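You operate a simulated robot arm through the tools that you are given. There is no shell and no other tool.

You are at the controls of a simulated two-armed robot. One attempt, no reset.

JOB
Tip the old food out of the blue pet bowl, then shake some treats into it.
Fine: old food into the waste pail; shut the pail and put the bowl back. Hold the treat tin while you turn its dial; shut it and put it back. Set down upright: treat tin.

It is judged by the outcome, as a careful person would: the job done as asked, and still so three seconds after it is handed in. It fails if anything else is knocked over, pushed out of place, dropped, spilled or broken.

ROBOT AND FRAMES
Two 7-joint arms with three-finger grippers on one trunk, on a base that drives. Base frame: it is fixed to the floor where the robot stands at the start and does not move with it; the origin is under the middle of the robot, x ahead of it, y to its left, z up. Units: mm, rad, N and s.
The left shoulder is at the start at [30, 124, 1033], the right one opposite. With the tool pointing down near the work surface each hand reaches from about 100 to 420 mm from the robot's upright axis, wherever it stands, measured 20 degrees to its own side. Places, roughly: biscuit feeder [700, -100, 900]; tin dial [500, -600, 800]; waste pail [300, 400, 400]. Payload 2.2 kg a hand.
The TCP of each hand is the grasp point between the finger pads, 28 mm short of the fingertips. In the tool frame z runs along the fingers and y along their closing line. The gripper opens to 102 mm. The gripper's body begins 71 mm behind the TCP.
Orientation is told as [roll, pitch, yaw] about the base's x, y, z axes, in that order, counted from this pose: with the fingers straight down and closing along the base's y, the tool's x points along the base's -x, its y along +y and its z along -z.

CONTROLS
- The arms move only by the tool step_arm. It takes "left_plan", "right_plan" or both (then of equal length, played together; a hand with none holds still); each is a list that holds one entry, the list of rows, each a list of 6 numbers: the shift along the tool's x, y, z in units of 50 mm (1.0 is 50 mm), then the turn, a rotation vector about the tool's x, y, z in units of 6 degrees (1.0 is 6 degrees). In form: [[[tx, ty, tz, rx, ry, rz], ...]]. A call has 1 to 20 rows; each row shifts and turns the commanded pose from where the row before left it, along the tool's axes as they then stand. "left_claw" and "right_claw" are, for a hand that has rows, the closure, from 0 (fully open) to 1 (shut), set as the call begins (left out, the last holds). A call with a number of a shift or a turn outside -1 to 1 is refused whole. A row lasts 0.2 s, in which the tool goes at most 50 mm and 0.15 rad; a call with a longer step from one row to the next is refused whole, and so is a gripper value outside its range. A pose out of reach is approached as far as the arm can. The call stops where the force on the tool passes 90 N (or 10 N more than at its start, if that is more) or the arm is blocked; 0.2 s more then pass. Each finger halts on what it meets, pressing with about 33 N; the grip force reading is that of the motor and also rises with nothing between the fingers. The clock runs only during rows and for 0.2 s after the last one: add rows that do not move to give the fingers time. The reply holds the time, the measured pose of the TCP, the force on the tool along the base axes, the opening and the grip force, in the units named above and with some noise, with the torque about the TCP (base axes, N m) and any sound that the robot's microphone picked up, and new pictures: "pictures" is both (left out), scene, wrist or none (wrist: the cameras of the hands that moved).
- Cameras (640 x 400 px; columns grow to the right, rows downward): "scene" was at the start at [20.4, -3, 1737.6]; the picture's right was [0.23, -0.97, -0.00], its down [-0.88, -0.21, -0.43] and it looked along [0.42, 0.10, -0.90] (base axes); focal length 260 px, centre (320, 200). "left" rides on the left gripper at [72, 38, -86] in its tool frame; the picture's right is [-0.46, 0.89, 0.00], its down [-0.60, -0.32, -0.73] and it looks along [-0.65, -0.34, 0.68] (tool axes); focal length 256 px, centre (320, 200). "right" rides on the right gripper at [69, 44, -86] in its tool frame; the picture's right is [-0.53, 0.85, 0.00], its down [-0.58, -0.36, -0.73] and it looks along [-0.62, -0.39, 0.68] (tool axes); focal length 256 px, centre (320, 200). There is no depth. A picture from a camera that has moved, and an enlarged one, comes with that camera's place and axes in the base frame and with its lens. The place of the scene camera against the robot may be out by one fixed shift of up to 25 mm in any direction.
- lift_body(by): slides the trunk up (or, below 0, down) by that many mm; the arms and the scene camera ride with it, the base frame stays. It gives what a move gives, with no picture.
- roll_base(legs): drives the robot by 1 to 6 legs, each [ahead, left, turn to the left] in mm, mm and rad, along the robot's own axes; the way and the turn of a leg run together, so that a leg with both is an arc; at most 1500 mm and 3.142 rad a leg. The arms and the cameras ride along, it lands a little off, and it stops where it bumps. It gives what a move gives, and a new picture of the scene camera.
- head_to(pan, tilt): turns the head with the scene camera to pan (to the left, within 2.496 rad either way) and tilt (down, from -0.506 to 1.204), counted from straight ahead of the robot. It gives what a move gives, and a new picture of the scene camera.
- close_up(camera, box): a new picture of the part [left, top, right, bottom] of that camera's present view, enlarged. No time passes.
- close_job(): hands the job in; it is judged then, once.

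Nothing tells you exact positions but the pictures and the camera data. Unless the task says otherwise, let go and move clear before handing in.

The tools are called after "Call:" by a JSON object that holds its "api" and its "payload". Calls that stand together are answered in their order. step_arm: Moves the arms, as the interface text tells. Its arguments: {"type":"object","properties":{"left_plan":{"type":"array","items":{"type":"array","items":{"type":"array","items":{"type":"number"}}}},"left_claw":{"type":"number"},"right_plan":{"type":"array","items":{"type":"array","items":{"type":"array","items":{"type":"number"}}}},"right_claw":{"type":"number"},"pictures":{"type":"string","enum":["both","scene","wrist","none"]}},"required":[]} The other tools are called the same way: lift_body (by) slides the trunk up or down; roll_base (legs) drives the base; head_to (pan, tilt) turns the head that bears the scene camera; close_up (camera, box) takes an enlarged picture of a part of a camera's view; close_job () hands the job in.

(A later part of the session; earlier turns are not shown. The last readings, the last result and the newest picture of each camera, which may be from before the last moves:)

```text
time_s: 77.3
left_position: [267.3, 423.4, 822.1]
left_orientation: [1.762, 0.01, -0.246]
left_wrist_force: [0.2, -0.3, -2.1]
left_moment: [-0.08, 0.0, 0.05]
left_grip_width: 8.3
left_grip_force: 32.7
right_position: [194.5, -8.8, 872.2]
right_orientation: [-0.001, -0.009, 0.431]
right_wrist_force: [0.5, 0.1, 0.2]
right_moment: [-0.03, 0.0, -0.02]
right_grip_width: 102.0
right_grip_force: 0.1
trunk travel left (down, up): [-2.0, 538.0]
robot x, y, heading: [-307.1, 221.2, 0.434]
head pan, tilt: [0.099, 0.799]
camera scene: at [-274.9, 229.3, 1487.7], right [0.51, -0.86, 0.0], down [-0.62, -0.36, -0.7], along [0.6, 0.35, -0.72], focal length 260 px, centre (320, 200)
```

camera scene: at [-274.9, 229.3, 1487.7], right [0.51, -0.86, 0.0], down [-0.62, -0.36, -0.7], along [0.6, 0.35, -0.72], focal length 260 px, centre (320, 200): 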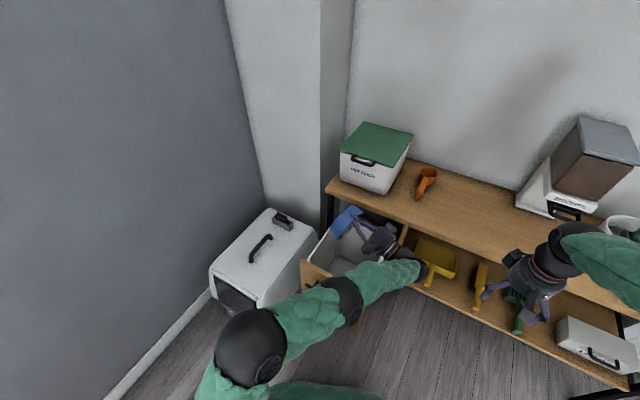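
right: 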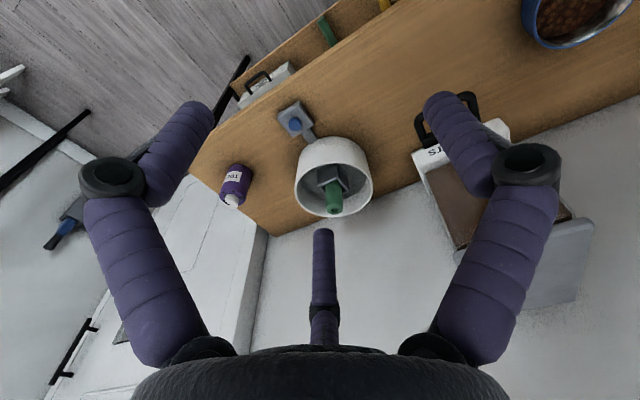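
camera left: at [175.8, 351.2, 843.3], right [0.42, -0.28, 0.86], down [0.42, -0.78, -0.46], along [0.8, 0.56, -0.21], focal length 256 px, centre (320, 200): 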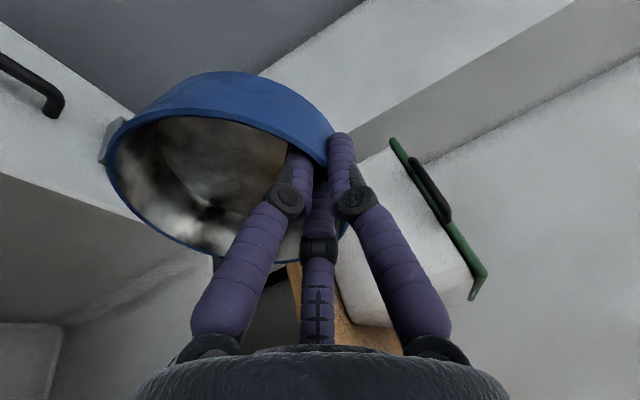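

The right hand is clear now. I will finish turning the bowl upright.

Call:
{"api": "step_arm", "payload": {"left_plan": [[[0, 0, 0, 0.5, 0, 0], [0, 0, 0, 1, 0, 0], [0, 0, 0, 1, 0, 0], [0, 0, 0, 1, 0, 0], [0, 0, 0, 1, 0, 0], [0, 0, 0, 1, 0, 0], [0, 0, 0, 1, 0, 0], [0, 0, 0, 1, 0, 0], [0, 0, 0, 1, 0, 0], [0, 0, 0, 1, 0, 0], [0, 0, 0, 1, 0, 0], [0, 0, 0, 1, 0, 0], [0, 0, 0, 1, 0, 0], [0, 0, 0, 1, 0, 0], [0, 0, 0, 1, 0, 0], [0, 0, 0, 1, 0, 0], [0, 0, 0, 1, 0, 0], [0, 0, 0, 0.3, 0, 0], [0, 0, 0, 0, 0, 0]]], "pictures": "both"}}

```text
time_s: 81.3
left_position: [268.9, 423.6, 823.0]
left_orientation: [0.003, 0.009, -0.243]
left_wrist_force: [0.4, -0.8, -1.3]
left_moment: [0.06, -0.02, -0.01]
left_grip_width: 8.5
left_grip_force: 33.3
right_position: [194.6, -8.8, 871.9]
right_orientation: [-0.001, -0.008, 0.431]
right_wrist_force: [0.1, -0.9, -0.3]
right_moment: [0.01, -0.03, 0.02]
right_grip_width: 101.9
right_grip_force: 0.1
trunk travel left (down, up): [-2.0, 538.0]
robot x, y, heading: [-308.7, 216.4, 0.432]
head pan, tilt: [0.099, 0.799]
camera scene: at [-274.8, 229.2, 1487.7], right [0.51, -0.86, 0.0], down [-0.62, -0.36, -0.7], along [0.6, 0.35, -0.72], focal length 260 px, centre (320, 200)
camera left: at [209.0, 476.4, 909.9], right [0.67, 0.75, 0.0], down [0.52, -0.46, 0.72], along [0.54, -0.48, -0.69], focal length 256 px, centre (320, 200)
```

scene: 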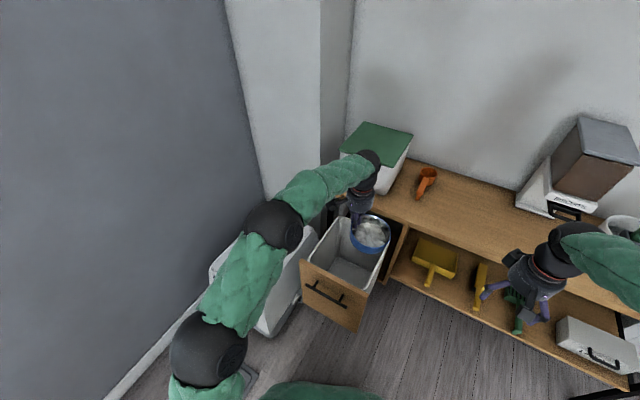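
left: 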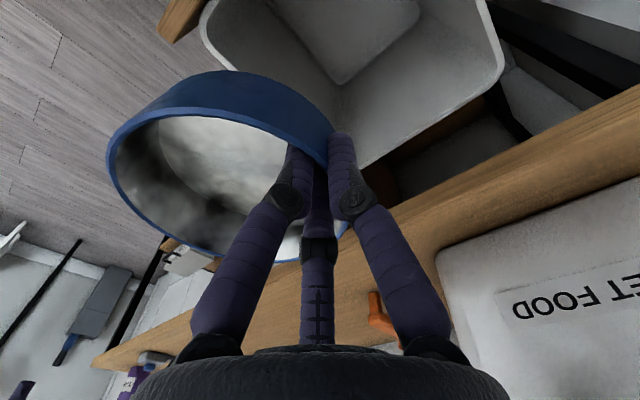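

The bowl is empty and upright. I will raise the trunk, bring the left hand back to its carrying place, and drive back in front of the bench to put the bowl down where it stood.

Call:
{"api": "lift_body", "payload": {"by": 93}}

Call:
{"api": "step_arm", "payload": {"left_plan": [[[0.45, 0.4, 0, 0, 0, 0], [0.45, 0.4, 0, 0, 0, 0], [0.45, 0.4, 0, 0, 0, 0], [0.45, 0.4, 0, 0, 0, 0], [0.45, 0.4, 0, 0, 0, 0], [0.45, 0.4, 0, 0, 0, 0], [0.45, 0.4, 0, 0, 0, 0], [0, 0, 0, 0, 0, 0]]], "pictures": "both"}}

```text
time_s: 82.6
left_position: [269.0, 422.3, 915.7]
left_orientation: [0.003, 0.012, -0.244]
left_wrist_force: [0.0, 0.7, -1.8]
left_moment: [0.06, -0.03, -0.02]
left_grip_width: 8.2
left_grip_force: 33.0
right_position: [195.1, -8.9, 963.8]
right_orientation: [-0.001, -0.008, 0.43]
right_wrist_force: [0.0, -0.1, -0.4]
right_moment: [-0.02, 0.02, 0.01]
right_grip_width: 102.0
right_grip_force: 0.1
trunk travel left (down, up): [-95.0, 445.0]
robot x, y, heading: [-312.1, 219.0, 0.436]
head pan, tilt: [0.099, 0.799]
```

```text
time_s: 84.4
left_position: [151.0, 596.8, 916.1]
left_orientation: [0.005, 0.01, -0.246]
left_wrist_force: [-0.4, 0.1, -1.8]
left_moment: [0.07, 0.0, -0.01]
left_grip_width: 8.3
left_grip_force: 33.2
right_position: [195.5, -10.1, 965.2]
right_orientation: [-0.001, -0.009, 0.431]
right_wrist_force: [-0.5, -0.7, 0.0]
right_moment: [0.02, 0.0, -0.01]
right_grip_width: 101.8
right_grip_force: 0.1
trunk travel left (down, up): [-95.0, 445.0]
robot x, y, heading: [-305.6, 218.6, 0.43]
head pan, tilt: [0.099, 0.799]
camera scene: at [-274.7, 229.2, 1580.7], right [0.51, -0.86, 0.0], down [-0.62, -0.36, -0.7], along [0.6, 0.35, -0.72], focal length 260 px, centre (320, 200)
camera left: at [90.9, 650.6, 1003.8], right [0.67, 0.75, 0.0], down [0.52, -0.46, 0.72], along [0.54, -0.48, -0.69], focal length 256 px, centre (320, 200)
```

scene: 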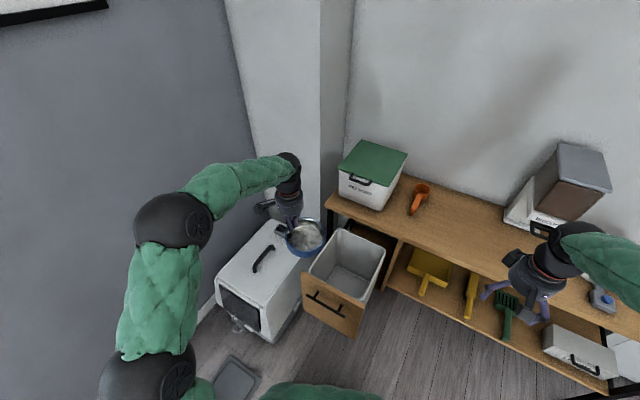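
left: 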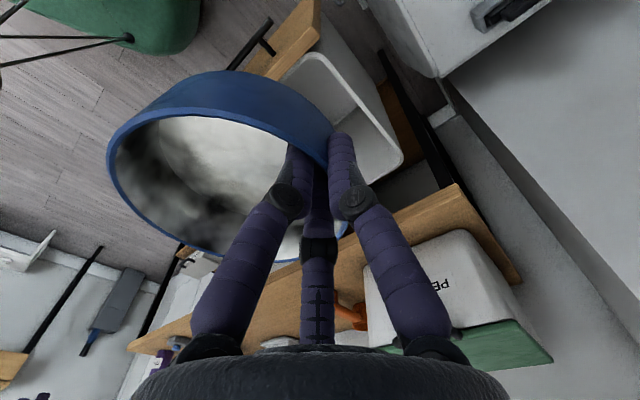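

The pail is now unobstructed in the scene view. I will zoom in on its inside and the surrounding floor to check for food and spills.

Call:
{"api": "close_up", "payload": {"camera": "scene", "box": [290, 215, 400, 345]}}

```text
3.08 times, centred on (345, 280) of scene
camera zoom: at [-274.7, 229.2, 1580.7], right [0.51, -0.86, 0.0], down [-0.62, -0.36, -0.7], along [0.6, 0.35, -0.72], focal length 801 px, centre (243, -46)
```

zoom: 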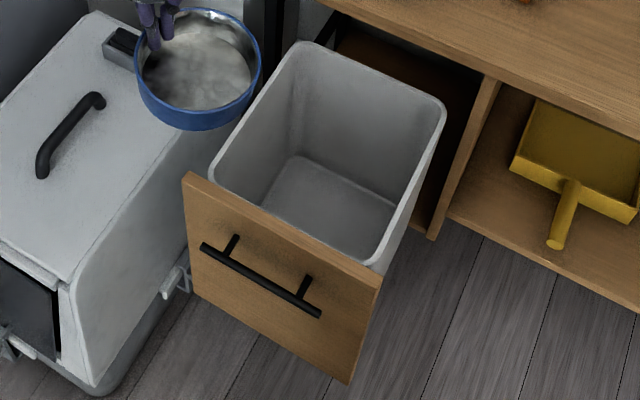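

I see no food on the floor, and the pail's floor is too dark to read from here; I will check it again later from above. Now I will drive back in front of the bowl's place.

Call:
{"api": "roll_base", "payload": {"legs": [[0, 0, -0.432], [0, -217, 0], [306, 0, 0]]}}

Call:
{"api": "close_up", "payload": {"camera": "left", "box": [0, 0, 640, 399]}}

```text
time_s: 88.9
left_position: [572.2, 159.2, 915.0]
left_orientation: [0.003, 0.011, -0.677]
left_wrist_force: [0.5, 0.9, -1.1]
left_moment: [0.04, -0.03, 0.02]
left_grip_width: 8.2
left_grip_force: 32.9
right_position: [357.0, -410.6, 963.9]
right_orientation: [-0.003, -0.01, -0.002]
right_wrist_force: [0.2, -0.2, 0.0]
right_moment: [-0.02, 0.0, -0.02]
right_grip_width: 102.2
right_grip_force: 0.0
trunk travel left (down, up): [-95.0, 445.0]
robot x, y, heading: [-5.0, 7.2, 0.005]
head pan, tilt: [0.099, 0.799]
camera scene: at [37.9, -2.7, 1580.6], right [0.1, -0.99, 0.0], down [-0.71, -0.07, -0.7], along [0.69, 0.07, -0.72], focal length 260 px, centre (320, 200)
```

scene: 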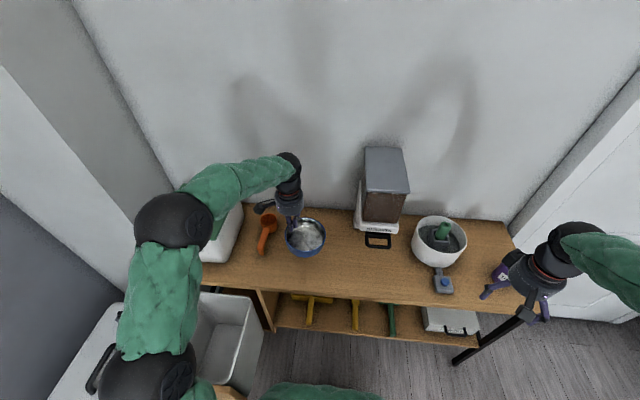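

```text
1.00 times, centred on (320, 200) of left (not enlarged: the box is as wide or as high as the picture)
camera zoom: at [540.1, 232.0, 1003.3], right [0.92, 0.4, 0.0], down [0.28, -0.63, 0.72], along [0.29, -0.66, -0.69], focal length 256 px, centre (320, 200)
```

zoom: 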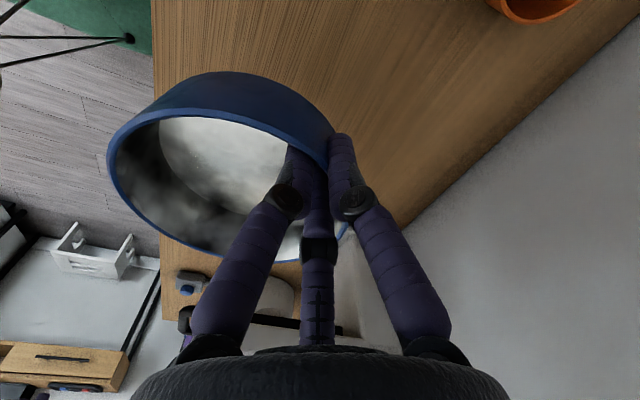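

The hand is at [572, 159, 915], just a few mm off the bowl's old place. I will correct the small offset and tilt, and lower the bowl gently to its original grip height.

Call:
{"api": "step_arm", "payload": {"left_plan": [[[-0.1, -0.04, 0, -0.14, -0.17, 0.09], [0, 0, 0.4, 0, 0, 0], [0, 0, 0.4, 0, 0, 0], [0, 0, 0.4, 0, 0, 0], [0, 0, 0.4, 0, 0, 0], [0, 0, 0.3, 0, 0, 0], [0, 0, 0.2, 0, 0, 0], [0, 0, 0.1, 0, 0, 0], [0, 0, 0, 0, 0, 0], [0, 0, 0, 0, 0, 0]]], "pictures": "both"}}

Call:
{"api": "close_up", "payload": {"camera": "scene", "box": [240, 190, 380, 270]}}

```text
time_s: 91.1
left_position: [576.4, 156.0, 806.8]
left_orientation: [0.019, -0.008, -0.686]
left_wrist_force: [-0.1, -0.4, -1.7]
left_moment: [0.06, -0.03, -0.01]
left_grip_width: 8.3
left_grip_force: 32.6
right_position: [356.8, -409.7, 966.4]
right_orientation: [-0.001, -0.008, -0.001]
right_wrist_force: [0.1, -0.5, 0.4]
right_moment: [-0.02, 0.02, 0.0]
right_grip_width: 102.3
right_grip_force: 0.0
trunk travel left (down, up): [-95.0, 445.0]
robot x, y, heading: [-1.1, 7.0, -0.0]
head pan, tilt: [0.099, 0.799]
camera scene: at [36.8, -2.7, 1580.7], right [0.1, -0.99, 0.0], down [-0.71, -0.07, -0.7], along [0.69, 0.07, -0.72], focal length 260 px, centre (320, 200)
camera left: at [543.7, 229.9, 892.8], right [0.92, 0.39, 0.02], down [0.25, -0.64, 0.73], along [0.3, -0.67, -0.68], focal length 256 px, centre (320, 200)
```

scene: 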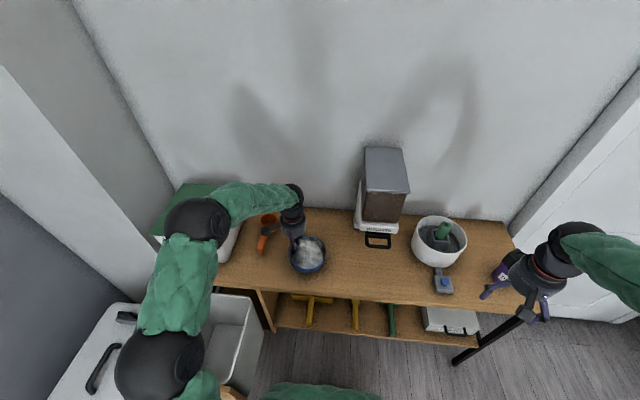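
left: 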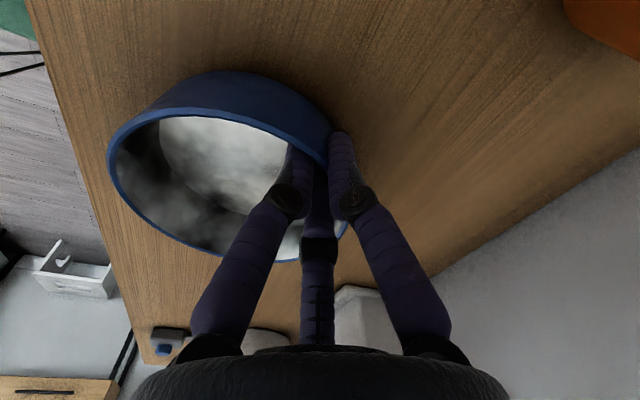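

```text
4.57 times, centred on (310, 230) of scene
camera zoom: at [36.8, -2.7, 1580.7], right [0.1, -0.99, 0.0], down [-0.71, -0.07, -0.7], along [0.69, 0.07, -0.72], focal length 1191 px, centre (366, 63)
```

zoom: 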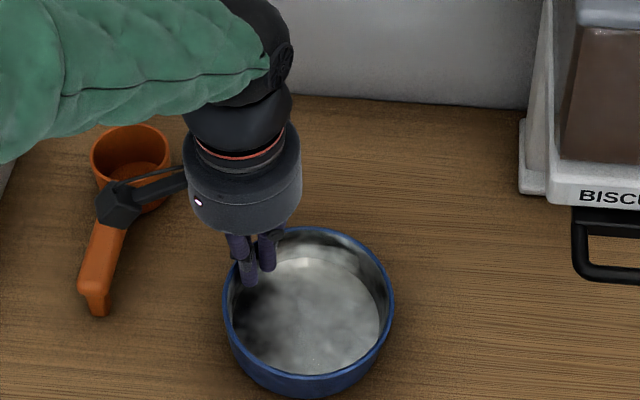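

The bowl hangs about 15 mm above its spot. I will take out the small roll error and lower the last bit until it stands on the bench.

Call:
{"api": "step_arm", "payload": {"left_plan": [[[0, -0.04, 0, 0.15, -0.04, 0], [0, 0, 0.1, 0, 0, 0], [0, 0, 0.1, 0, 0, 0], [0, 0, 0.06, 0, 0, 0], [0, 0, 0, 0, 0, 0], [0, 0, 0, 0, 0, 0]]], "pictures": "none"}}

Call:
{"api": "close_up", "payload": {"camera": "scene", "box": [240, 190, 380, 270]}}

```text
time_s: 92.5
left_position: [575.5, 154.2, 794.7]
left_orientation: [0.004, -0.012, -0.685]
left_wrist_force: [1.6, 4.2, 10.8]
left_moment: [-0.91, 0.55, 0.0]
left_grip_width: 9.3
left_grip_force: 33.0
right_position: [357.3, -409.6, 964.8]
right_orientation: [-0.001, -0.009, -0.003]
right_wrist_force: [0.3, 0.3, 0.5]
right_moment: [0.01, 0.0, -0.03]
right_grip_width: 102.0
right_grip_force: 0.1
trunk travel left (down, up): [-95.0, 445.0]
robot x, y, heading: [-2.3, 5.4, -0.001]
head pan, tilt: [0.099, 0.799]
```

```text
4.57 times, centred on (310, 230) of scene
camera zoom: at [36.1, -2.4, 1580.8], right [0.1, -0.99, 0.0], down [-0.71, -0.07, -0.7], along [0.69, 0.07, -0.72], focal length 1191 px, centre (366, 63)
```

zoom: 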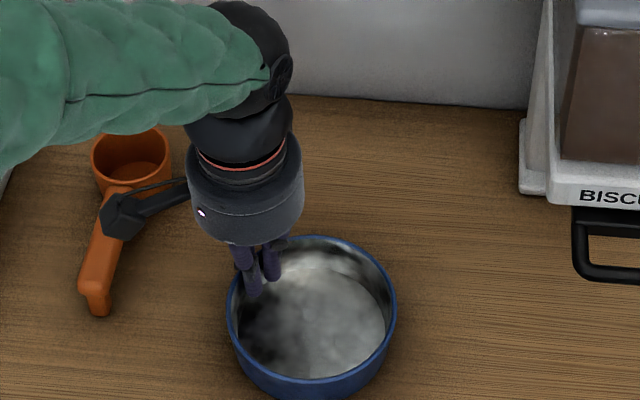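

Contact force matches what I felt when I first gripped the bowl, so it is standing on the bench. I will open the fingers and rise straight up.

Call:
{"api": "step_arm", "payload": {"left_plan": [[[0, 0, 0, 0, 0, 0], [0, 0, 0, 0, 0, 0], [0, 0, 0, 0, 0, 0]]], "left_claw": 0.55, "pictures": "wrist"}}

Call:
{"api": "step_arm", "payload": {"left_plan": [[[0, 0, -0.3, 0, 0, 0], [0, 0, -0.6, 0, 0, 0], [0, 0, -0.8, 0, 0, 0], [0, 0, -0.8, 0, 0, 0], [0, 0, -0.4, 0, 0, 0], [0, 0, 0, 0, 0, 0]]], "pictures": "both"}}

Call:
{"api": "close_up", "payload": {"camera": "scene", "box": [240, 190, 380, 270]}}

```text
time_s: 93.3
left_position: [575.2, 153.6, 794.1]
left_orientation: [0.003, -0.01, -0.688]
left_wrist_force: [0.5, 0.1, -0.5]
left_moment: [-0.01, 0.0, 0.01]
left_grip_width: 46.0
left_grip_force: 0.1
right_position: [356.1, -410.7, 964.9]
right_orientation: [-0.002, -0.01, -0.002]
right_wrist_force: [-1.0, 0.1, -0.1]
right_moment: [0.0, -0.02, -0.02]
right_grip_width: 101.7
right_grip_force: 0.0
trunk travel left (down, up): [-95.0, 445.0]
robot x, y, heading: [-4.0, 4.7, 0.0]
head pan, tilt: [0.099, 0.799]
camera left: at [542.9, 228.5, 879.2], right [0.92, 0.39, 0.01], down [0.26, -0.62, 0.74], along [0.29, -0.68, -0.68], focal length 256 px, centre (320, 200)
```

left: 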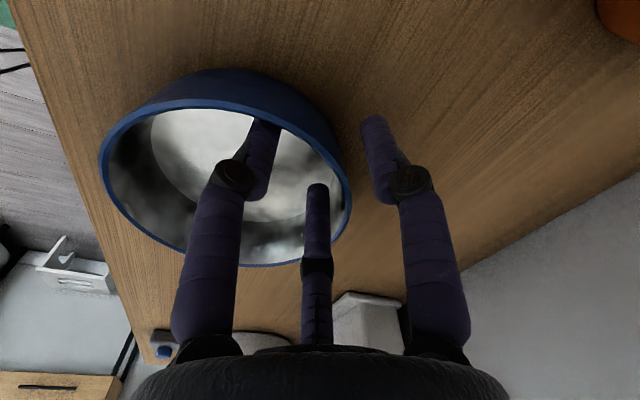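

```text
time_s: 94.7
left_position: [572.8, 154.6, 937.4]
left_orientation: [0.001, -0.011, -0.687]
left_wrist_force: [-0.2, -0.3, 0.8]
left_moment: [-0.03, -0.01, 0.02]
left_grip_width: 45.8
left_grip_force: 0.1
right_position: [356.9, -409.7, 963.1]
right_orientation: [-0.002, -0.009, -0.002]
right_wrist_force: [-0.7, -0.1, 0.1]
right_moment: [-0.03, 0.04, -0.02]
right_grip_width: 102.1
right_grip_force: 0.0
trunk travel left (down, up): [-95.0, 445.0]
robot x, y, heading: [-3.8, 5.8, 0.0]
head pan, tilt: [0.099, 0.799]
camera scene: at [36.7, -2.7, 1580.7], right [0.1, -0.99, 0.0], down [-0.71, -0.07, -0.7], along [0.69, 0.07, -0.72], focal length 260 px, centre (320, 200)
camera left: at [539.5, 229.8, 1022.1], right [0.92, 0.39, 0.01], down [0.26, -0.62, 0.74], along [0.29, -0.68, -0.68], focal length 256 px, centre (320, 200)
```

scene: 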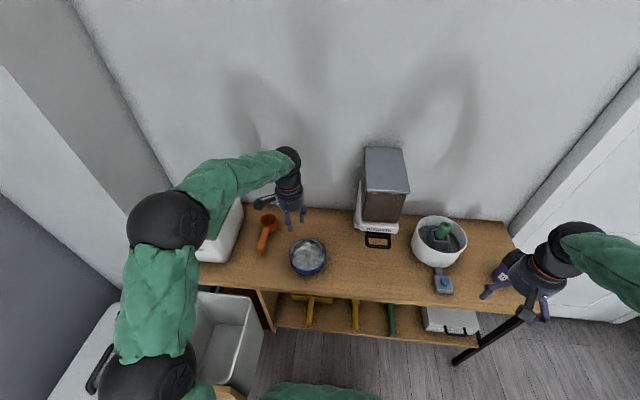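
left: 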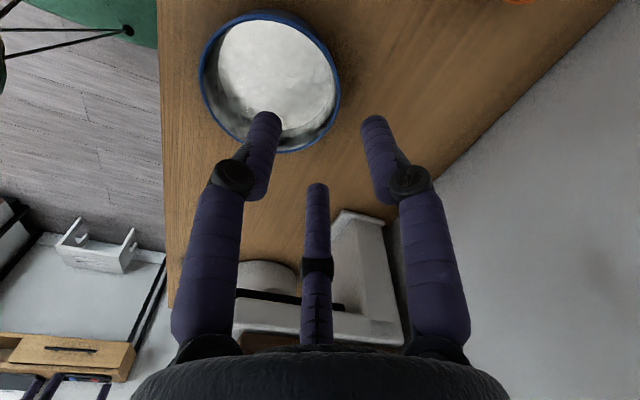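

```text
4.57 times, centred on (310, 230) of scene
camera zoom: at [36.7, -2.7, 1580.7], right [0.1, -0.99, 0.0], down [-0.71, -0.07, -0.7], along [0.69, 0.07, -0.72], focal length 1191 px, centre (366, 63)
```

zoom: 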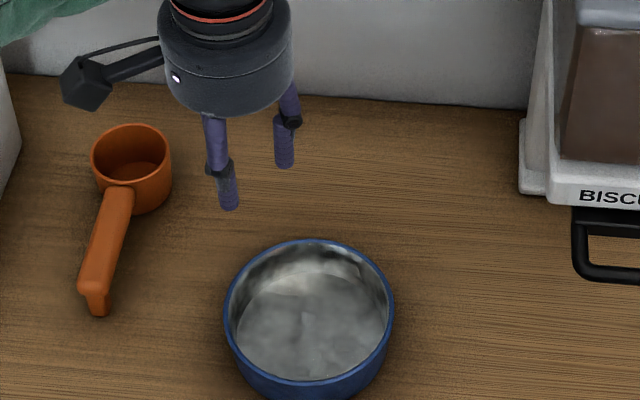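

The bowl is back within a few mm of where it stood. Next comes the treat tin, so I will look at it closely with the right wrist camera and the scene camera.

Call:
{"api": "close_up", "payload": {"camera": "right", "box": [0, 0, 640, 399]}}

Call:
{"api": "close_up", "payload": {"camera": "scene", "box": [440, 220, 580, 320]}}

Call:
{"api": "head_to", "payload": {"pan": -0.5, "tilt": 0.7}}

```text
1.00 times, centred on (320, 200) of right (not enlarged: the box is as wide or as high as the picture)
camera zoom: at [287.4, -366.1, 1049.9], right [0.54, 0.84, 0.0], down [0.57, -0.36, 0.74], along [0.62, -0.39, -0.68], focal length 256 px, centre (320, 200)
```

zoom: 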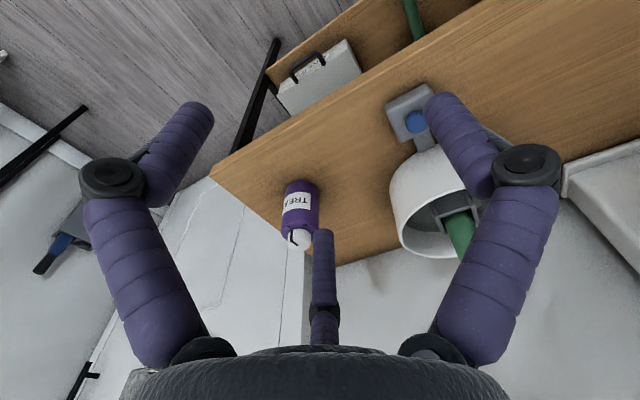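

```text
4.00 times, centred on (510, 270) of scene
camera zoom: at [36.7, -2.7, 1580.7], right [0.1, -0.99, 0.0], down [-0.71, -0.07, -0.7], along [0.69, 0.07, -0.72], focal length 1042 px, centre (-440, -80)
```

zoom: 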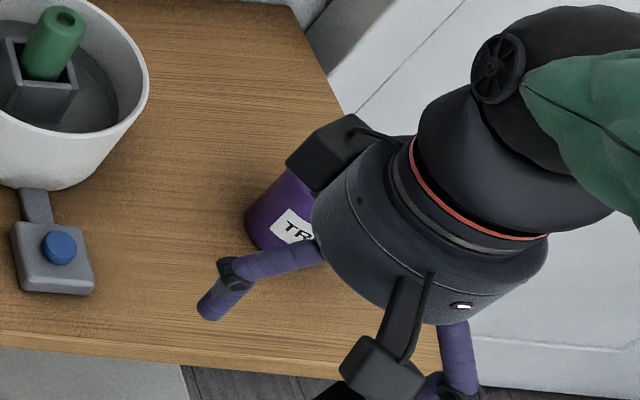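

```text
time_s: 95.7
left_position: [572.7, 154.6, 935.3]
left_orientation: [0.003, -0.011, -0.686]
left_wrist_force: [0.1, -0.8, 0.3]
left_moment: [0.01, -0.01, 0.01]
left_grip_width: 46.2
left_grip_force: 0.1
right_position: [356.1, -408.8, 965.6]
right_orientation: [-0.001, -0.01, -0.004]
right_wrist_force: [0.5, 1.1, 0.5]
right_moment: [0.0, -0.04, -0.02]
right_grip_width: 102.2
right_grip_force: 0.1
trunk travel left (down, up): [-95.0, 445.0]
robot x, y, heading: [-4.5, 6.3, -0.0]
head pan, tilt: [-0.499, 0.7]
camera scene: at [31.0, -51.3, 1588.9], right [-0.48, -0.88, 0.0], down [-0.57, 0.31, -0.76], along [0.67, -0.37, -0.64], focal length 260 px, centre (320, 200)
```

scene: 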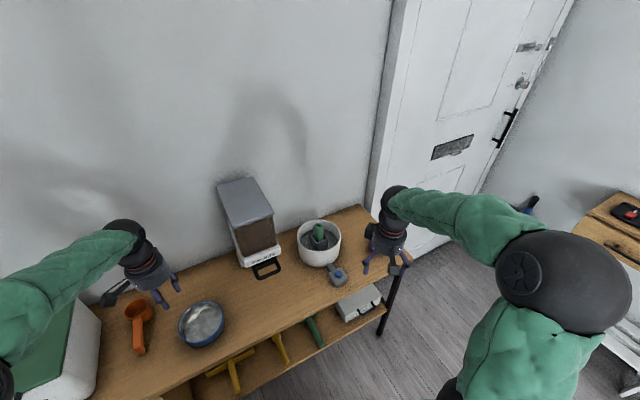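

The tin stands near [530, -555], about 55 mm wide and 125 mm tall, with a white dial cap on top. I will zoom in on the dial to see how it works.

Call:
{"api": "close_up", "payload": {"camera": "right", "box": [260, 160, 360, 260]}}

Call:
{"api": "close_up", "payload": {"camera": "scene", "box": [340, 170, 460, 290]}}

```text
4.00 times, centred on (310, 210) of right
camera zoom: at [287.4, -366.1, 1050.0], right [0.54, 0.84, 0.0], down [0.57, -0.36, 0.74], along [0.62, -0.39, -0.68], focal length 1024 px, centre (360, 160)
```

zoom: 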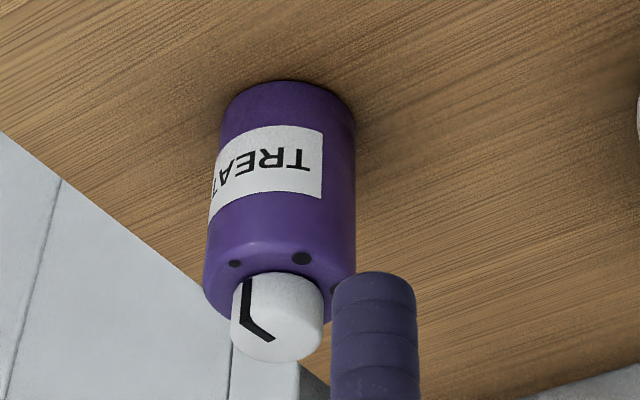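

```text
3.33 times, centred on (400, 230) of scene
camera zoom: at [31.0, -51.3, 1588.9], right [-0.48, -0.88, 0.0], down [-0.57, 0.31, -0.76], along [0.67, -0.37, -0.64], focal length 868 px, centre (53, 100)
```

zoom: 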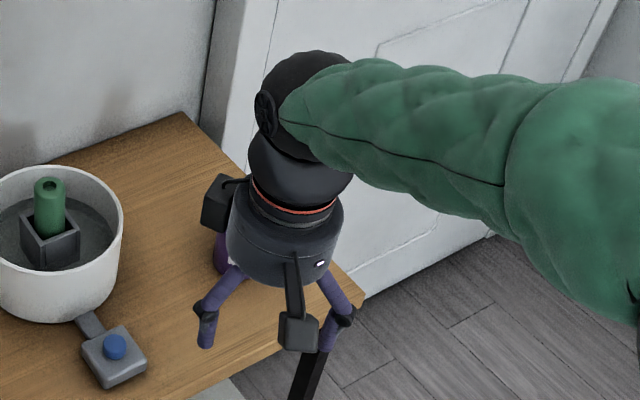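

The dial is a white cap with a black pointer line, and there are dots on the tin's shoulder. Before the tin I will deal with the pail while I know its layout, so I back off and go left to look into it from above.

Call:
{"api": "roll_base", "payload": {"legs": [[-306, 0, 0], [0, 234, 0]]}}

Call:
{"api": "close_up", "payload": {"camera": "left", "box": [0, 0, 640, 399]}}

Call:
{"api": "head_to", "payload": {"pan": 0.3, "tilt": 0.95}}

```text
time_s: 99.2
left_position: [272.6, 399.3, 936.2]
left_orientation: [0.002, -0.011, -0.687]
left_wrist_force: [-0.4, 1.5, -0.5]
left_moment: [-0.02, 0.0, 0.01]
left_grip_width: 46.1
left_grip_force: 0.0
right_position: [58.1, -167.1, 964.6]
right_orientation: [-0.001, -0.008, 0.002]
right_wrist_force: [0.0, 0.5, 0.7]
right_moment: [-0.01, -0.01, 0.02]
right_grip_width: 102.2
right_grip_force: 0.1
trunk travel left (down, up): [-95.0, 445.0]
robot x, y, heading: [-305.2, 248.9, 0.003]
head pan, tilt: [-0.499, 0.7]
camera scene: at [-267.9, 193.3, 1589.0], right [-0.48, -0.88, 0.0], down [-0.57, 0.31, -0.77], along [0.67, -0.37, -0.64], focal length 260 px, centre (320, 200)
```

scene: 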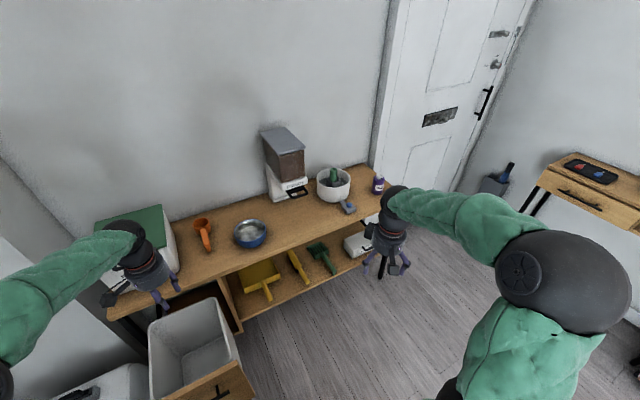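

```text
1.00 times, centred on (320, 200) of left (not enlarged: the box is as wide or as high as the picture)
camera zoom: at [240.5, 474.3, 1021.5], right [0.92, 0.39, 0.01], down [0.26, -0.62, 0.74], along [0.29, -0.68, -0.68], focal length 256 px, centre (320, 200)
```

zoom: 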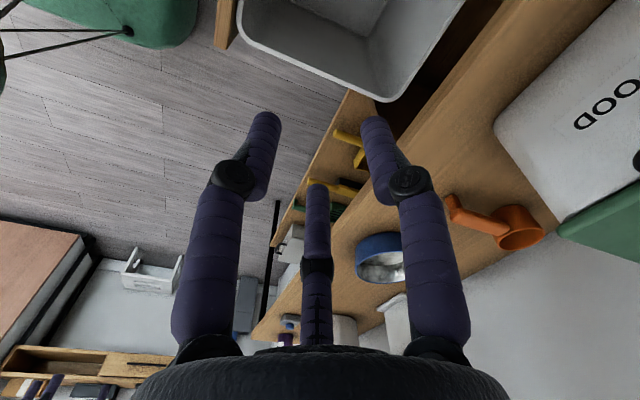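

```text
time_s: 100.3
left_position: [273.1, 398.2, 935.8]
left_orientation: [0.001, -0.012, -0.686]
left_wrist_force: [1.1, -0.7, 0.4]
left_moment: [-0.03, 0.0, -0.03]
left_grip_width: 45.5
left_grip_force: 0.1
right_position: [58.0, -166.1, 964.6]
right_orientation: [-0.002, -0.008, 0.0]
right_wrist_force: [0.1, 0.2, -0.5]
right_moment: [-0.01, 0.01, -0.03]
right_grip_width: 102.0
right_grip_force: 0.0
trunk travel left (down, up): [-95.0, 445.0]
robot x, y, heading: [-303.9, 251.2, 0.002]
head pan, tilt: [0.3, 0.949]
camera scene: at [-273.0, 254.2, 1569.2], right [0.3, -0.96, 0.0], down [-0.78, -0.24, -0.58], along [0.56, 0.17, -0.81], focal length 260 px, centre (320, 200)
```

scene: 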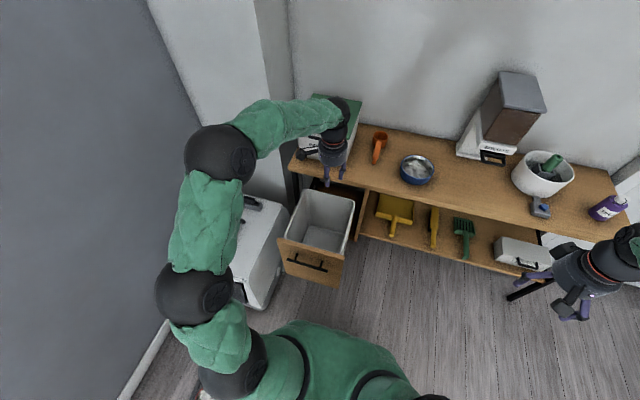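

This view looks straight down into the pail, so I will zoom in on it.

Call:
{"api": "close_up", "payload": {"camera": "scene", "box": [270, 180, 370, 290]}}

Call:
{"api": "close_up", "payload": {"camera": "left", "box": [200, 0, 500, 120]}}

```text
3.64 times, centred on (320, 235) of scene
camera zoom: at [-273.0, 254.2, 1569.2], right [0.3, -0.96, 0.0], down [-0.78, -0.24, -0.58], along [0.56, 0.17, -0.81], focal length 947 px, centre (320, 73)
```

zoom: 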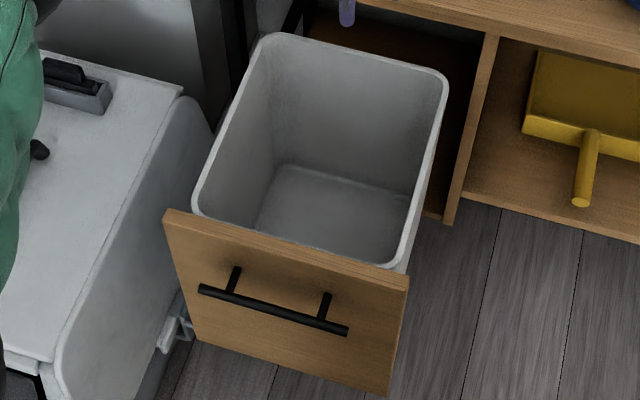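

```text
2.13 times, centred on (350, 60) of left
camera zoom: at [240.5, 473.5, 1021.7], right [0.92, 0.39, 0.01], down [0.26, -0.62, 0.74], along [0.29, -0.68, -0.68], focal length 546 px, centre (256, 499)
```

zoom: 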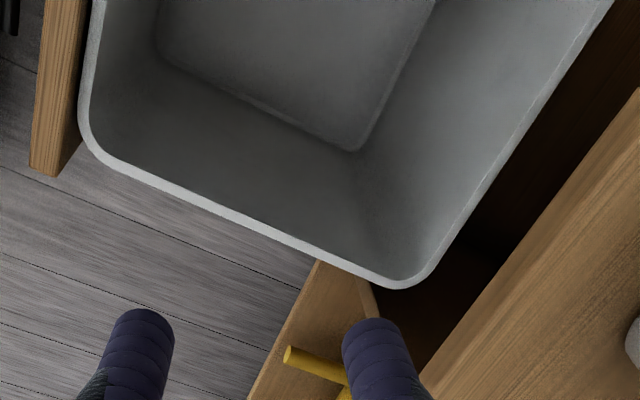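

No food lies on the floor or bench, and the thin stream I saw ended inside the pail, so I take the food as tipped. Next I will set the closed left hand in front of the drawer, leaning forward 45°, to push it shut.

Call:
{"api": "step_arm", "payload": {"left_plan": [[[0.642, -0.308, 0, 0, 0, 0], [0.642, -0.308, 0, 0, 0, 0], [0.642, -0.308, 0, 0, 0, 0], [0.642, -0.308, 0, 0, 0, 0], [0.642, -0.308, 0, 0, 0, 0], [0, 0, 0, 0, 0, -1], [0, 0, 0, 0, 0, -1], [0, 0, 0, 0, 0, -1], [0, 0, 0, 0, 0, -1], [0, 0, 0, 0, 0, -1], [0, 0, 0, 0, 0, -1], [0, 0, 0, 0, 0, -0.56], [0, 0, 0, 0, 0, 0]]], "left_claw": 1.0, "pictures": "none"}}

Call:
{"api": "step_arm", "payload": {"left_plan": [[[0, 0, 0, 0, -1, 0], [0, 0, 0, 0, -1, 0], [0, 0, 0, 0, -1, 0], [0, 0, 0, 0, -1, 0], [0, 0, 0, 0, -1, 0], [0, 0, 0, 0, -1, 0], [0, 0, 0, 0, -1, 0], [0, 0, 0, 0, -0.5, 0], [0, 0, 0, 0, 0, 0]]], "pictures": "scene"}}

```text
time_s: 103.1
left_position: [99.1, 440.9, 933.9]
left_orientation: [-0.006, -0.01, 0.003]
left_wrist_force: [0.1, -0.6, 0.1]
left_moment: [0.03, -0.02, 0.03]
left_grip_width: 2.0
left_grip_force: 31.2
right_position: [57.6, -165.9, 964.6]
right_orientation: [-0.002, -0.01, 0.001]
right_wrist_force: [-0.2, -0.1, -0.1]
right_moment: [0.01, -0.01, -0.03]
right_grip_width: 102.1
right_grip_force: 0.1
trunk travel left (down, up): [-95.0, 445.0]
robot x, y, heading: [-303.4, 249.2, 0.002]
head pan, tilt: [0.3, 0.949]
```

```text
time_s: 105.1
left_position: [100.4, 441.7, 933.6]
left_orientation: [-0.006, -0.796, 0.006]
left_wrist_force: [-0.1, 0.1, -0.5]
left_moment: [0.0, -0.01, -0.02]
left_grip_width: 2.0
left_grip_force: 31.0
right_position: [57.4, -167.1, 965.1]
right_orientation: [-0.001, -0.012, 0.0]
right_wrist_force: [-0.9, 0.4, 0.6]
right_moment: [0.0, -0.02, -0.01]
right_grip_width: 102.1
right_grip_force: 0.1
trunk travel left (down, up): [-95.0, 445.0]
robot x, y, heading: [-305.4, 251.9, 0.002]
head pan, tilt: [0.3, 0.949]
camera scene: at [-273.1, 254.2, 1569.2], right [0.3, -0.96, 0.0], down [-0.78, -0.24, -0.58], along [0.56, 0.17, -0.81], focal length 260 px, centre (320, 200)
```

scene: 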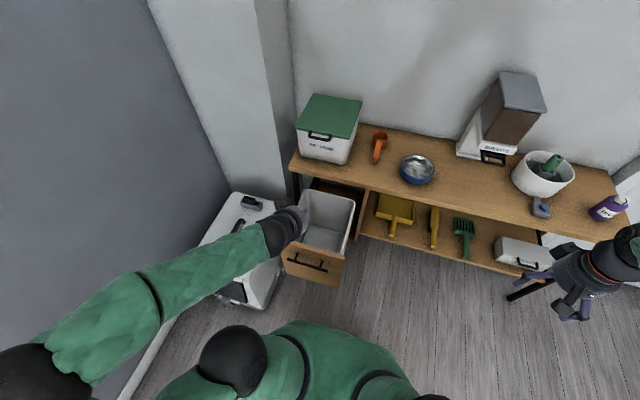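

The hand is in front of the drawer at [100, 442, 934], leaning 45°. I will lower the trunk and the hand to the height of the board's upper part.

Call:
{"api": "lift_body", "payload": {"by": -93}}

Call:
{"api": "step_arm", "payload": {"left_plan": [[[0.5, 0, 0.5, 0, 0, 0], [0.5, 0, 0.5, 0, 0, 0], [0.5, 0, 0.5, 0, 0, 0], [0.5, 0, 0.5, 0, 0, 0], [0.5, 0, 0.5, 0, 0, 0], [0.5, 0, 0.5, 0, 0, 0], [0, 0, 0, 0, 0, 0]]], "pictures": "both"}}

```text
time_s: 106.4
left_position: [100.0, 440.8, 841.2]
left_orientation: [-0.006, -0.796, 0.004]
left_wrist_force: [-0.2, 0.3, 0.6]
left_moment: [0.04, 0.02, 0.01]
left_grip_width: 2.1
left_grip_force: 31.0
right_position: [58.1, -166.7, 871.6]
right_orientation: [-0.003, -0.01, -0.001]
right_wrist_force: [-0.2, 0.4, -0.6]
right_moment: [0.01, 0.0, -0.03]
right_grip_width: 101.8
right_grip_force: 0.0
trunk travel left (down, up): [-2.0, 538.0]
robot x, y, heading: [-301.7, 248.3, 0.003]
head pan, tilt: [0.3, 0.949]
```

```text
time_s: 108.0
left_position: [108.9, 423.1, 642.8]
left_orientation: [0.003, -0.79, 0.006]
left_wrist_force: [-0.6, 1.2, 0.4]
left_moment: [0.01, 0.04, 0.02]
left_grip_width: 2.1
left_grip_force: 31.8
left hand out of reach, approached as far as the arm can: row 5, 6
right_position: [57.6, -166.6, 871.3]
right_orientation: [-0.004, -0.008, 0.0]
right_wrist_force: [-0.2, 0.2, 0.0]
right_moment: [0.01, 0.0, -0.03]
right_grip_width: 101.7
right_grip_force: 0.1
trunk travel left (down, up): [-2.0, 538.0]
robot x, y, heading: [-304.2, 250.5, 0.001]
head pan, tilt: [0.3, 0.949]
camera scene: at [-273.1, 254.1, 1476.2], right [0.3, -0.96, 0.0], down [-0.78, -0.24, -0.58], along [0.56, 0.17, -0.81], focal length 260 px, centre (320, 200)
camera left: at [-2.8, 459.2, 652.3], right [0.32, 0.89, 0.33], down [-0.09, -0.32, 0.94], along [0.94, -0.33, -0.02], focal length 256 px, centre (320, 200)
```

scene: 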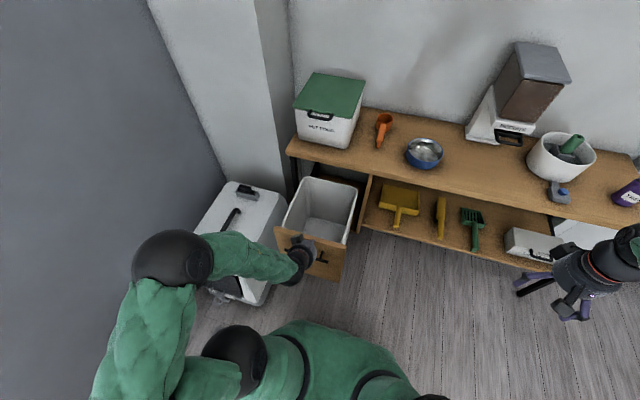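
left: 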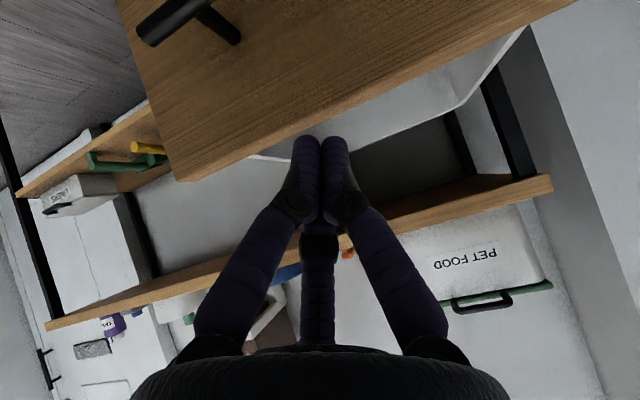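

The arm is too folded to go lower here, since the hand is close to my body. I will back off 130 mm, then extend the arm forward and down.

Call:
{"api": "roll_base", "payload": {"legs": [[-130, 0, 0]]}}

Call:
{"api": "step_arm", "payload": {"left_plan": [[[-0.5, 0.1, 0.5, 0, 0, 0], [-0.5, 0.1, 0.5, 0, 0, 0], [-0.5, 0.1, 0.5, 0, 0, 0], [0.5, 0, 0.5, 0, 0, 0], [0.5, 0, 0.5, 0, 0, 0], [0, 0, 0, 0, 0, 0]]], "pictures": "wrist"}}

```text
time_s: 109.3
left_position: [-22.8, 422.4, 644.2]
left_orientation: [0.002, -0.792, 0.003]
left_wrist_force: [0.5, 0.1, -0.5]
left_moment: [0.04, 0.02, 0.02]
left_grip_width: 2.1
left_grip_force: 31.6
right_position: [-75.2, -167.8, 872.6]
right_orientation: [-0.002, -0.011, -0.002]
right_wrist_force: [-0.3, -0.2, -0.4]
right_moment: [0.01, -0.03, 0.0]
right_grip_width: 102.3
right_grip_force: 0.0
trunk travel left (down, up): [-2.0, 538.0]
robot x, y, heading: [-434.8, 252.2, 0.0]
head pan, tilt: [0.3, 0.949]
camera scene: at [-406.1, 254.2, 1476.2], right [0.3, -0.96, 0.0], down [-0.78, -0.24, -0.58], along [0.56, 0.17, -0.81], focal length 260 px, centre (320, 200)
```

scene: 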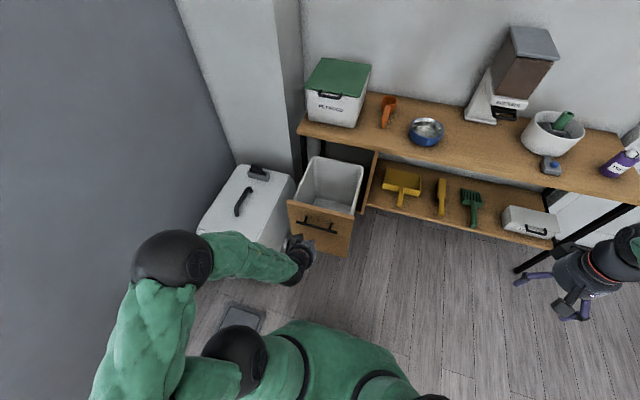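

```text
time_s: 110.7
left_position: [90.1, 431.1, 578.0]
left_orientation: [0.009, -0.783, 0.005]
left_wrist_force: [0.0, 0.9, 0.3]
left_moment: [0.0, -0.01, -0.03]
left_grip_width: 2.4
left_grip_force: 31.4
left hand out of reach, approached as far as the arm can: row 5
right_position: [-75.4, -168.1, 871.3]
right_orientation: [-0.002, -0.011, -0.001]
right_wrist_force: [-0.5, -0.4, -0.2]
right_moment: [0.0, 0.0, -0.01]
right_grip_width: 102.1
right_grip_force: 0.1
trunk travel left (down, up): [-2.0, 538.0]
robot x, y, heading: [-436.4, 247.9, -0.001]
head pan, tilt: [0.3, 0.949]
camera left: at [-22.5, 466.7, 588.3], right [0.32, 0.89, 0.33], down [-0.09, -0.32, 0.94], along [0.94, -0.33, -0.03], focal length 256 px, centre (320, 200)
```

left: 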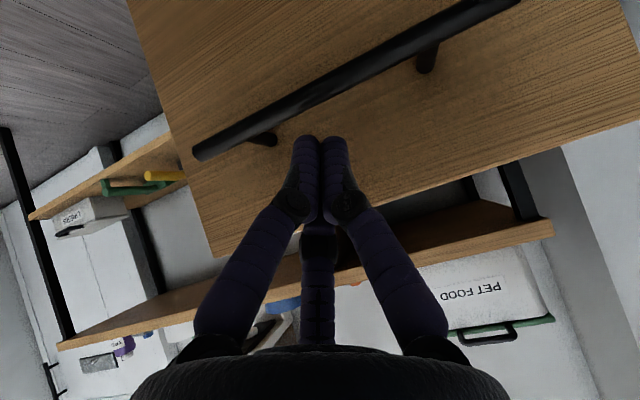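

The fingertips are level with the board just above the handle. I will push forward a little with the arm to make contact and feel the drawer's resistance.

Call:
{"api": "step_arm", "payload": {"left_plan": [[[-0.35, 0, 0.35, 0, 0, 0], [-0.35, 0, 0.35, 0, 0, 0], [-0.35, 0, 0.35, 0, 0, 0], [0, 0, 0, 0, 0, 0]]], "pictures": "both"}}

```text
time_s: 111.7
left_position: [163.7, 430.5, 580.4]
left_orientation: [0.003, -0.79, 0.003]
left_wrist_force: [0.0, -0.3, 0.1]
left_moment: [-0.02, 0.01, -0.03]
left_grip_width: 2.1
left_grip_force: 31.3
right_position: [-74.2, -167.4, 872.1]
right_orientation: [-0.002, -0.011, -0.002]
right_wrist_force: [0.3, 0.6, 0.3]
right_moment: [-0.02, 0.0, 0.0]
right_grip_width: 101.9
right_grip_force: 0.0
trunk travel left (down, up): [-2.0, 538.0]
robot x, y, heading: [-431.2, 251.4, 0.001]
head pan, tilt: [0.3, 0.949]
camera scene: at [-405.2, 254.1, 1476.2], right [0.29, -0.96, 0.0], down [-0.78, -0.24, -0.58], along [0.56, 0.17, -0.81], focal length 260 px, centre (320, 200)
camera left: at [50.9, 466.8, 589.2], right [0.32, 0.89, 0.33], down [-0.09, -0.32, 0.94], along [0.94, -0.34, -0.02], focal length 256 px, centre (320, 200)
```

scene: 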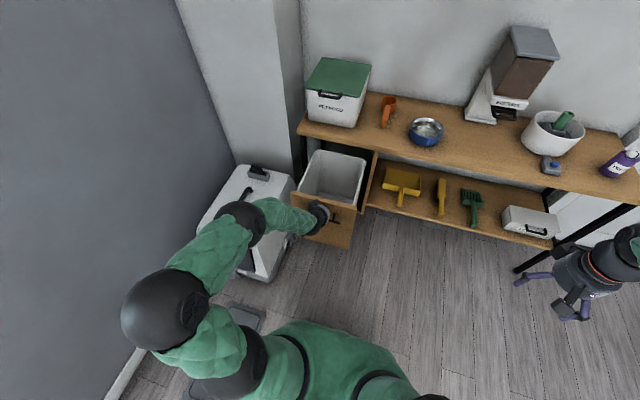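
left: 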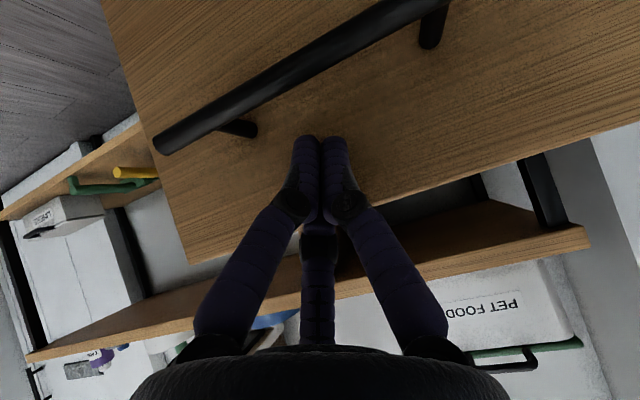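

The drawer slides freely. I will drive the base slowly forward to push it most of the way, leaving the last part for the arm.

Call:
{"api": "roll_base", "payload": {"legs": [[190, 0, 0]]}}

Call:
{"api": "close_up", "payload": {"camera": "left", "box": [0, 0, 640, 399]}}

```text
time_s: 113.2
left_position: [350.4, 431.9, 579.8]
left_orientation: [0.002, -0.789, 0.006]
left_wrist_force: [0.3, -0.8, 0.7]
left_moment: [0.03, 0.02, -0.01]
left_grip_width: 2.0
left_grip_force: 31.2
right_position: [114.8, -165.2, 871.2]
right_orientation: [-0.002, -0.009, 0.002]
right_wrist_force: [0.0, 0.3, 0.5]
right_moment: [-0.03, 0.02, 0.01]
right_grip_width: 102.0
right_grip_force: 0.1
trunk travel left (down, up): [-2.0, 538.0]
robot x, y, heading: [-243.4, 254.4, -0.0]
head pan, tilt: [0.3, 0.949]
camera scene: at [-216.8, 254.4, 1476.1], right [0.3, -0.95, 0.0], down [-0.78, -0.24, -0.58], along [0.56, 0.17, -0.81], focal length 260 px, centre (320, 200)
```

scene: 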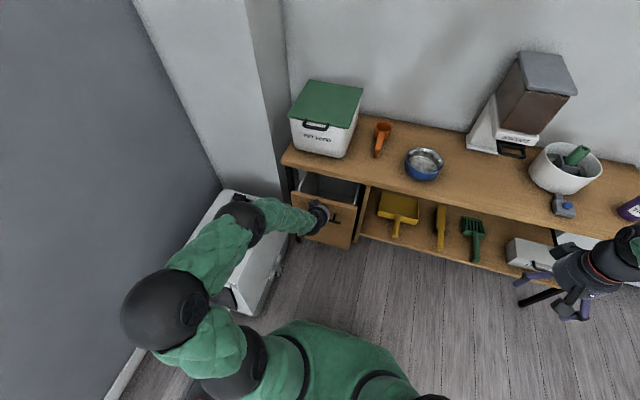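

```text
1.00 times, centred on (320, 200) of left (not enlarged: the box is as wide or as high as the picture)
camera zoom: at [237.9, 468.6, 588.9], right [0.32, 0.89, 0.33], down [-0.09, -0.32, 0.94], along [0.94, -0.33, -0.02], focal length 256 px, centre (320, 200)
```

zoom: 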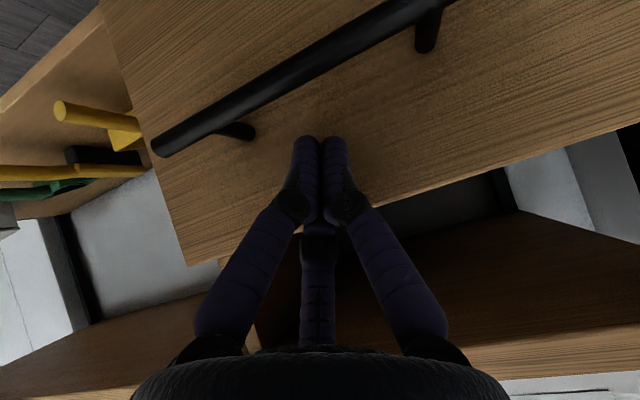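

The drawer is now mostly in, with the tip at about x 370. I will drive 35 mm more and then finish with the arm so that the force limit guards the stop.

Call:
{"api": "roll_base", "payload": {"legs": [[35, 0, 0]]}}

Call:
{"api": "step_arm", "payload": {"left_plan": [[[-0.1, 0, 0.1, 0, 0, 0], [-0.1, 0, 0.1, 0, 0, 0], [-0.1, 0, 0.1, 0, 0, 0], [0, 0, 0, 0, 0, 0]]], "pictures": "both"}}

```text
time_s: 114.0
left_position: [384.6, 433.1, 580.1]
left_orientation: [0.001, -0.789, 0.009]
left_wrist_force: [0.3, -0.2, 0.0]
left_moment: [-0.02, -0.01, 0.02]
left_grip_width: 2.1
left_grip_force: 31.8
right_position: [148.8, -164.9, 871.2]
right_orientation: [-0.001, -0.009, 0.001]
right_wrist_force: [1.0, 0.4, -0.2]
right_moment: [-0.01, 0.05, -0.02]
right_grip_width: 101.7
right_grip_force: 0.2
trunk travel left (down, up): [-2.0, 538.0]
robot x, y, heading: [-213.1, 251.0, 0.005]
head pan, tilt: [0.3, 0.949]
camera scene: at [-182.8, 254.5, 1476.1], right [0.3, -0.95, 0.0], down [-0.78, -0.24, -0.58], along [0.56, 0.17, -0.81], focal length 260 px, centre (320, 200)
```

scene: 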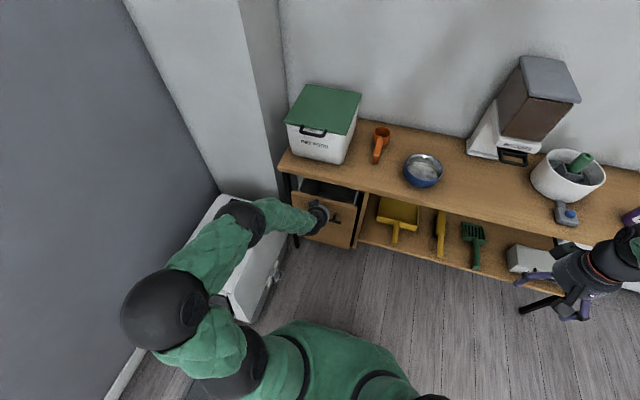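

```text
time_s: 115.0
left_position: [404.1, 434.0, 580.6]
left_orientation: [0.001, -0.791, 0.008]
left_wrist_force: [-0.5, 0.4, 0.0]
left_moment: [0.01, -0.03, 0.01]
left_grip_width: 1.9
left_grip_force: 32.0
right_position: [148.9, -165.3, 871.9]
right_orientation: [-0.002, -0.008, 0.001]
right_wrist_force: [0.1, -0.3, -0.2]
right_moment: [0.01, -0.02, -0.02]
right_grip_width: 102.0
right_grip_force: 0.0
trunk travel left (down, up): [-2.0, 538.0]
robot x, y, heading: [-210.4, 251.9, -0.0]
head pan, tilt: [0.3, 0.949]
camera scene: at [-183.6, 254.5, 1476.2], right [0.3, -0.95, 0.0], down [-0.78, -0.24, -0.58], along [0.56, 0.17, -0.81], focal length 260 px, centre (320, 200)
camera left: at [292.4, 470.2, 590.2], right [0.32, 0.89, 0.33], down [-0.09, -0.32, 0.94], along [0.94, -0.33, -0.02], focal length 256 px, centre (320, 200)
```

scene: 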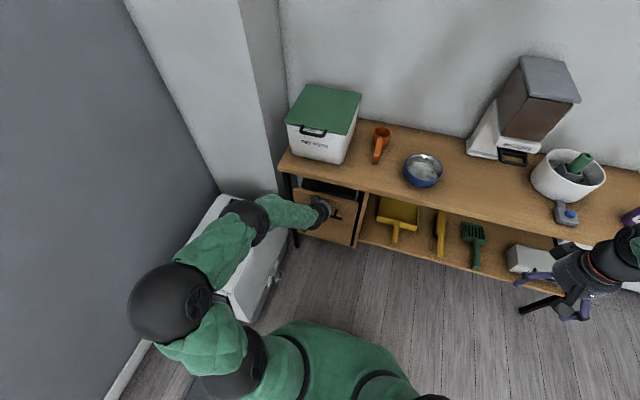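
left: 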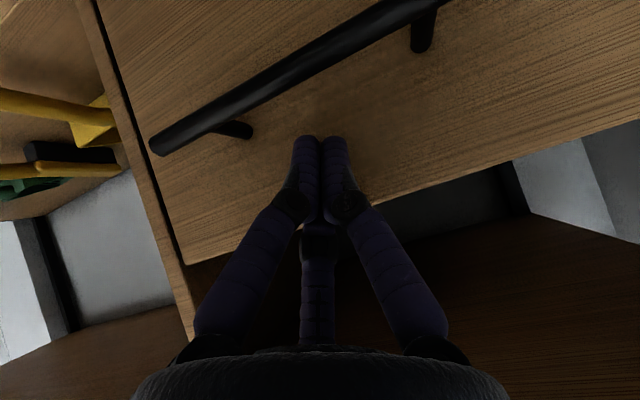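

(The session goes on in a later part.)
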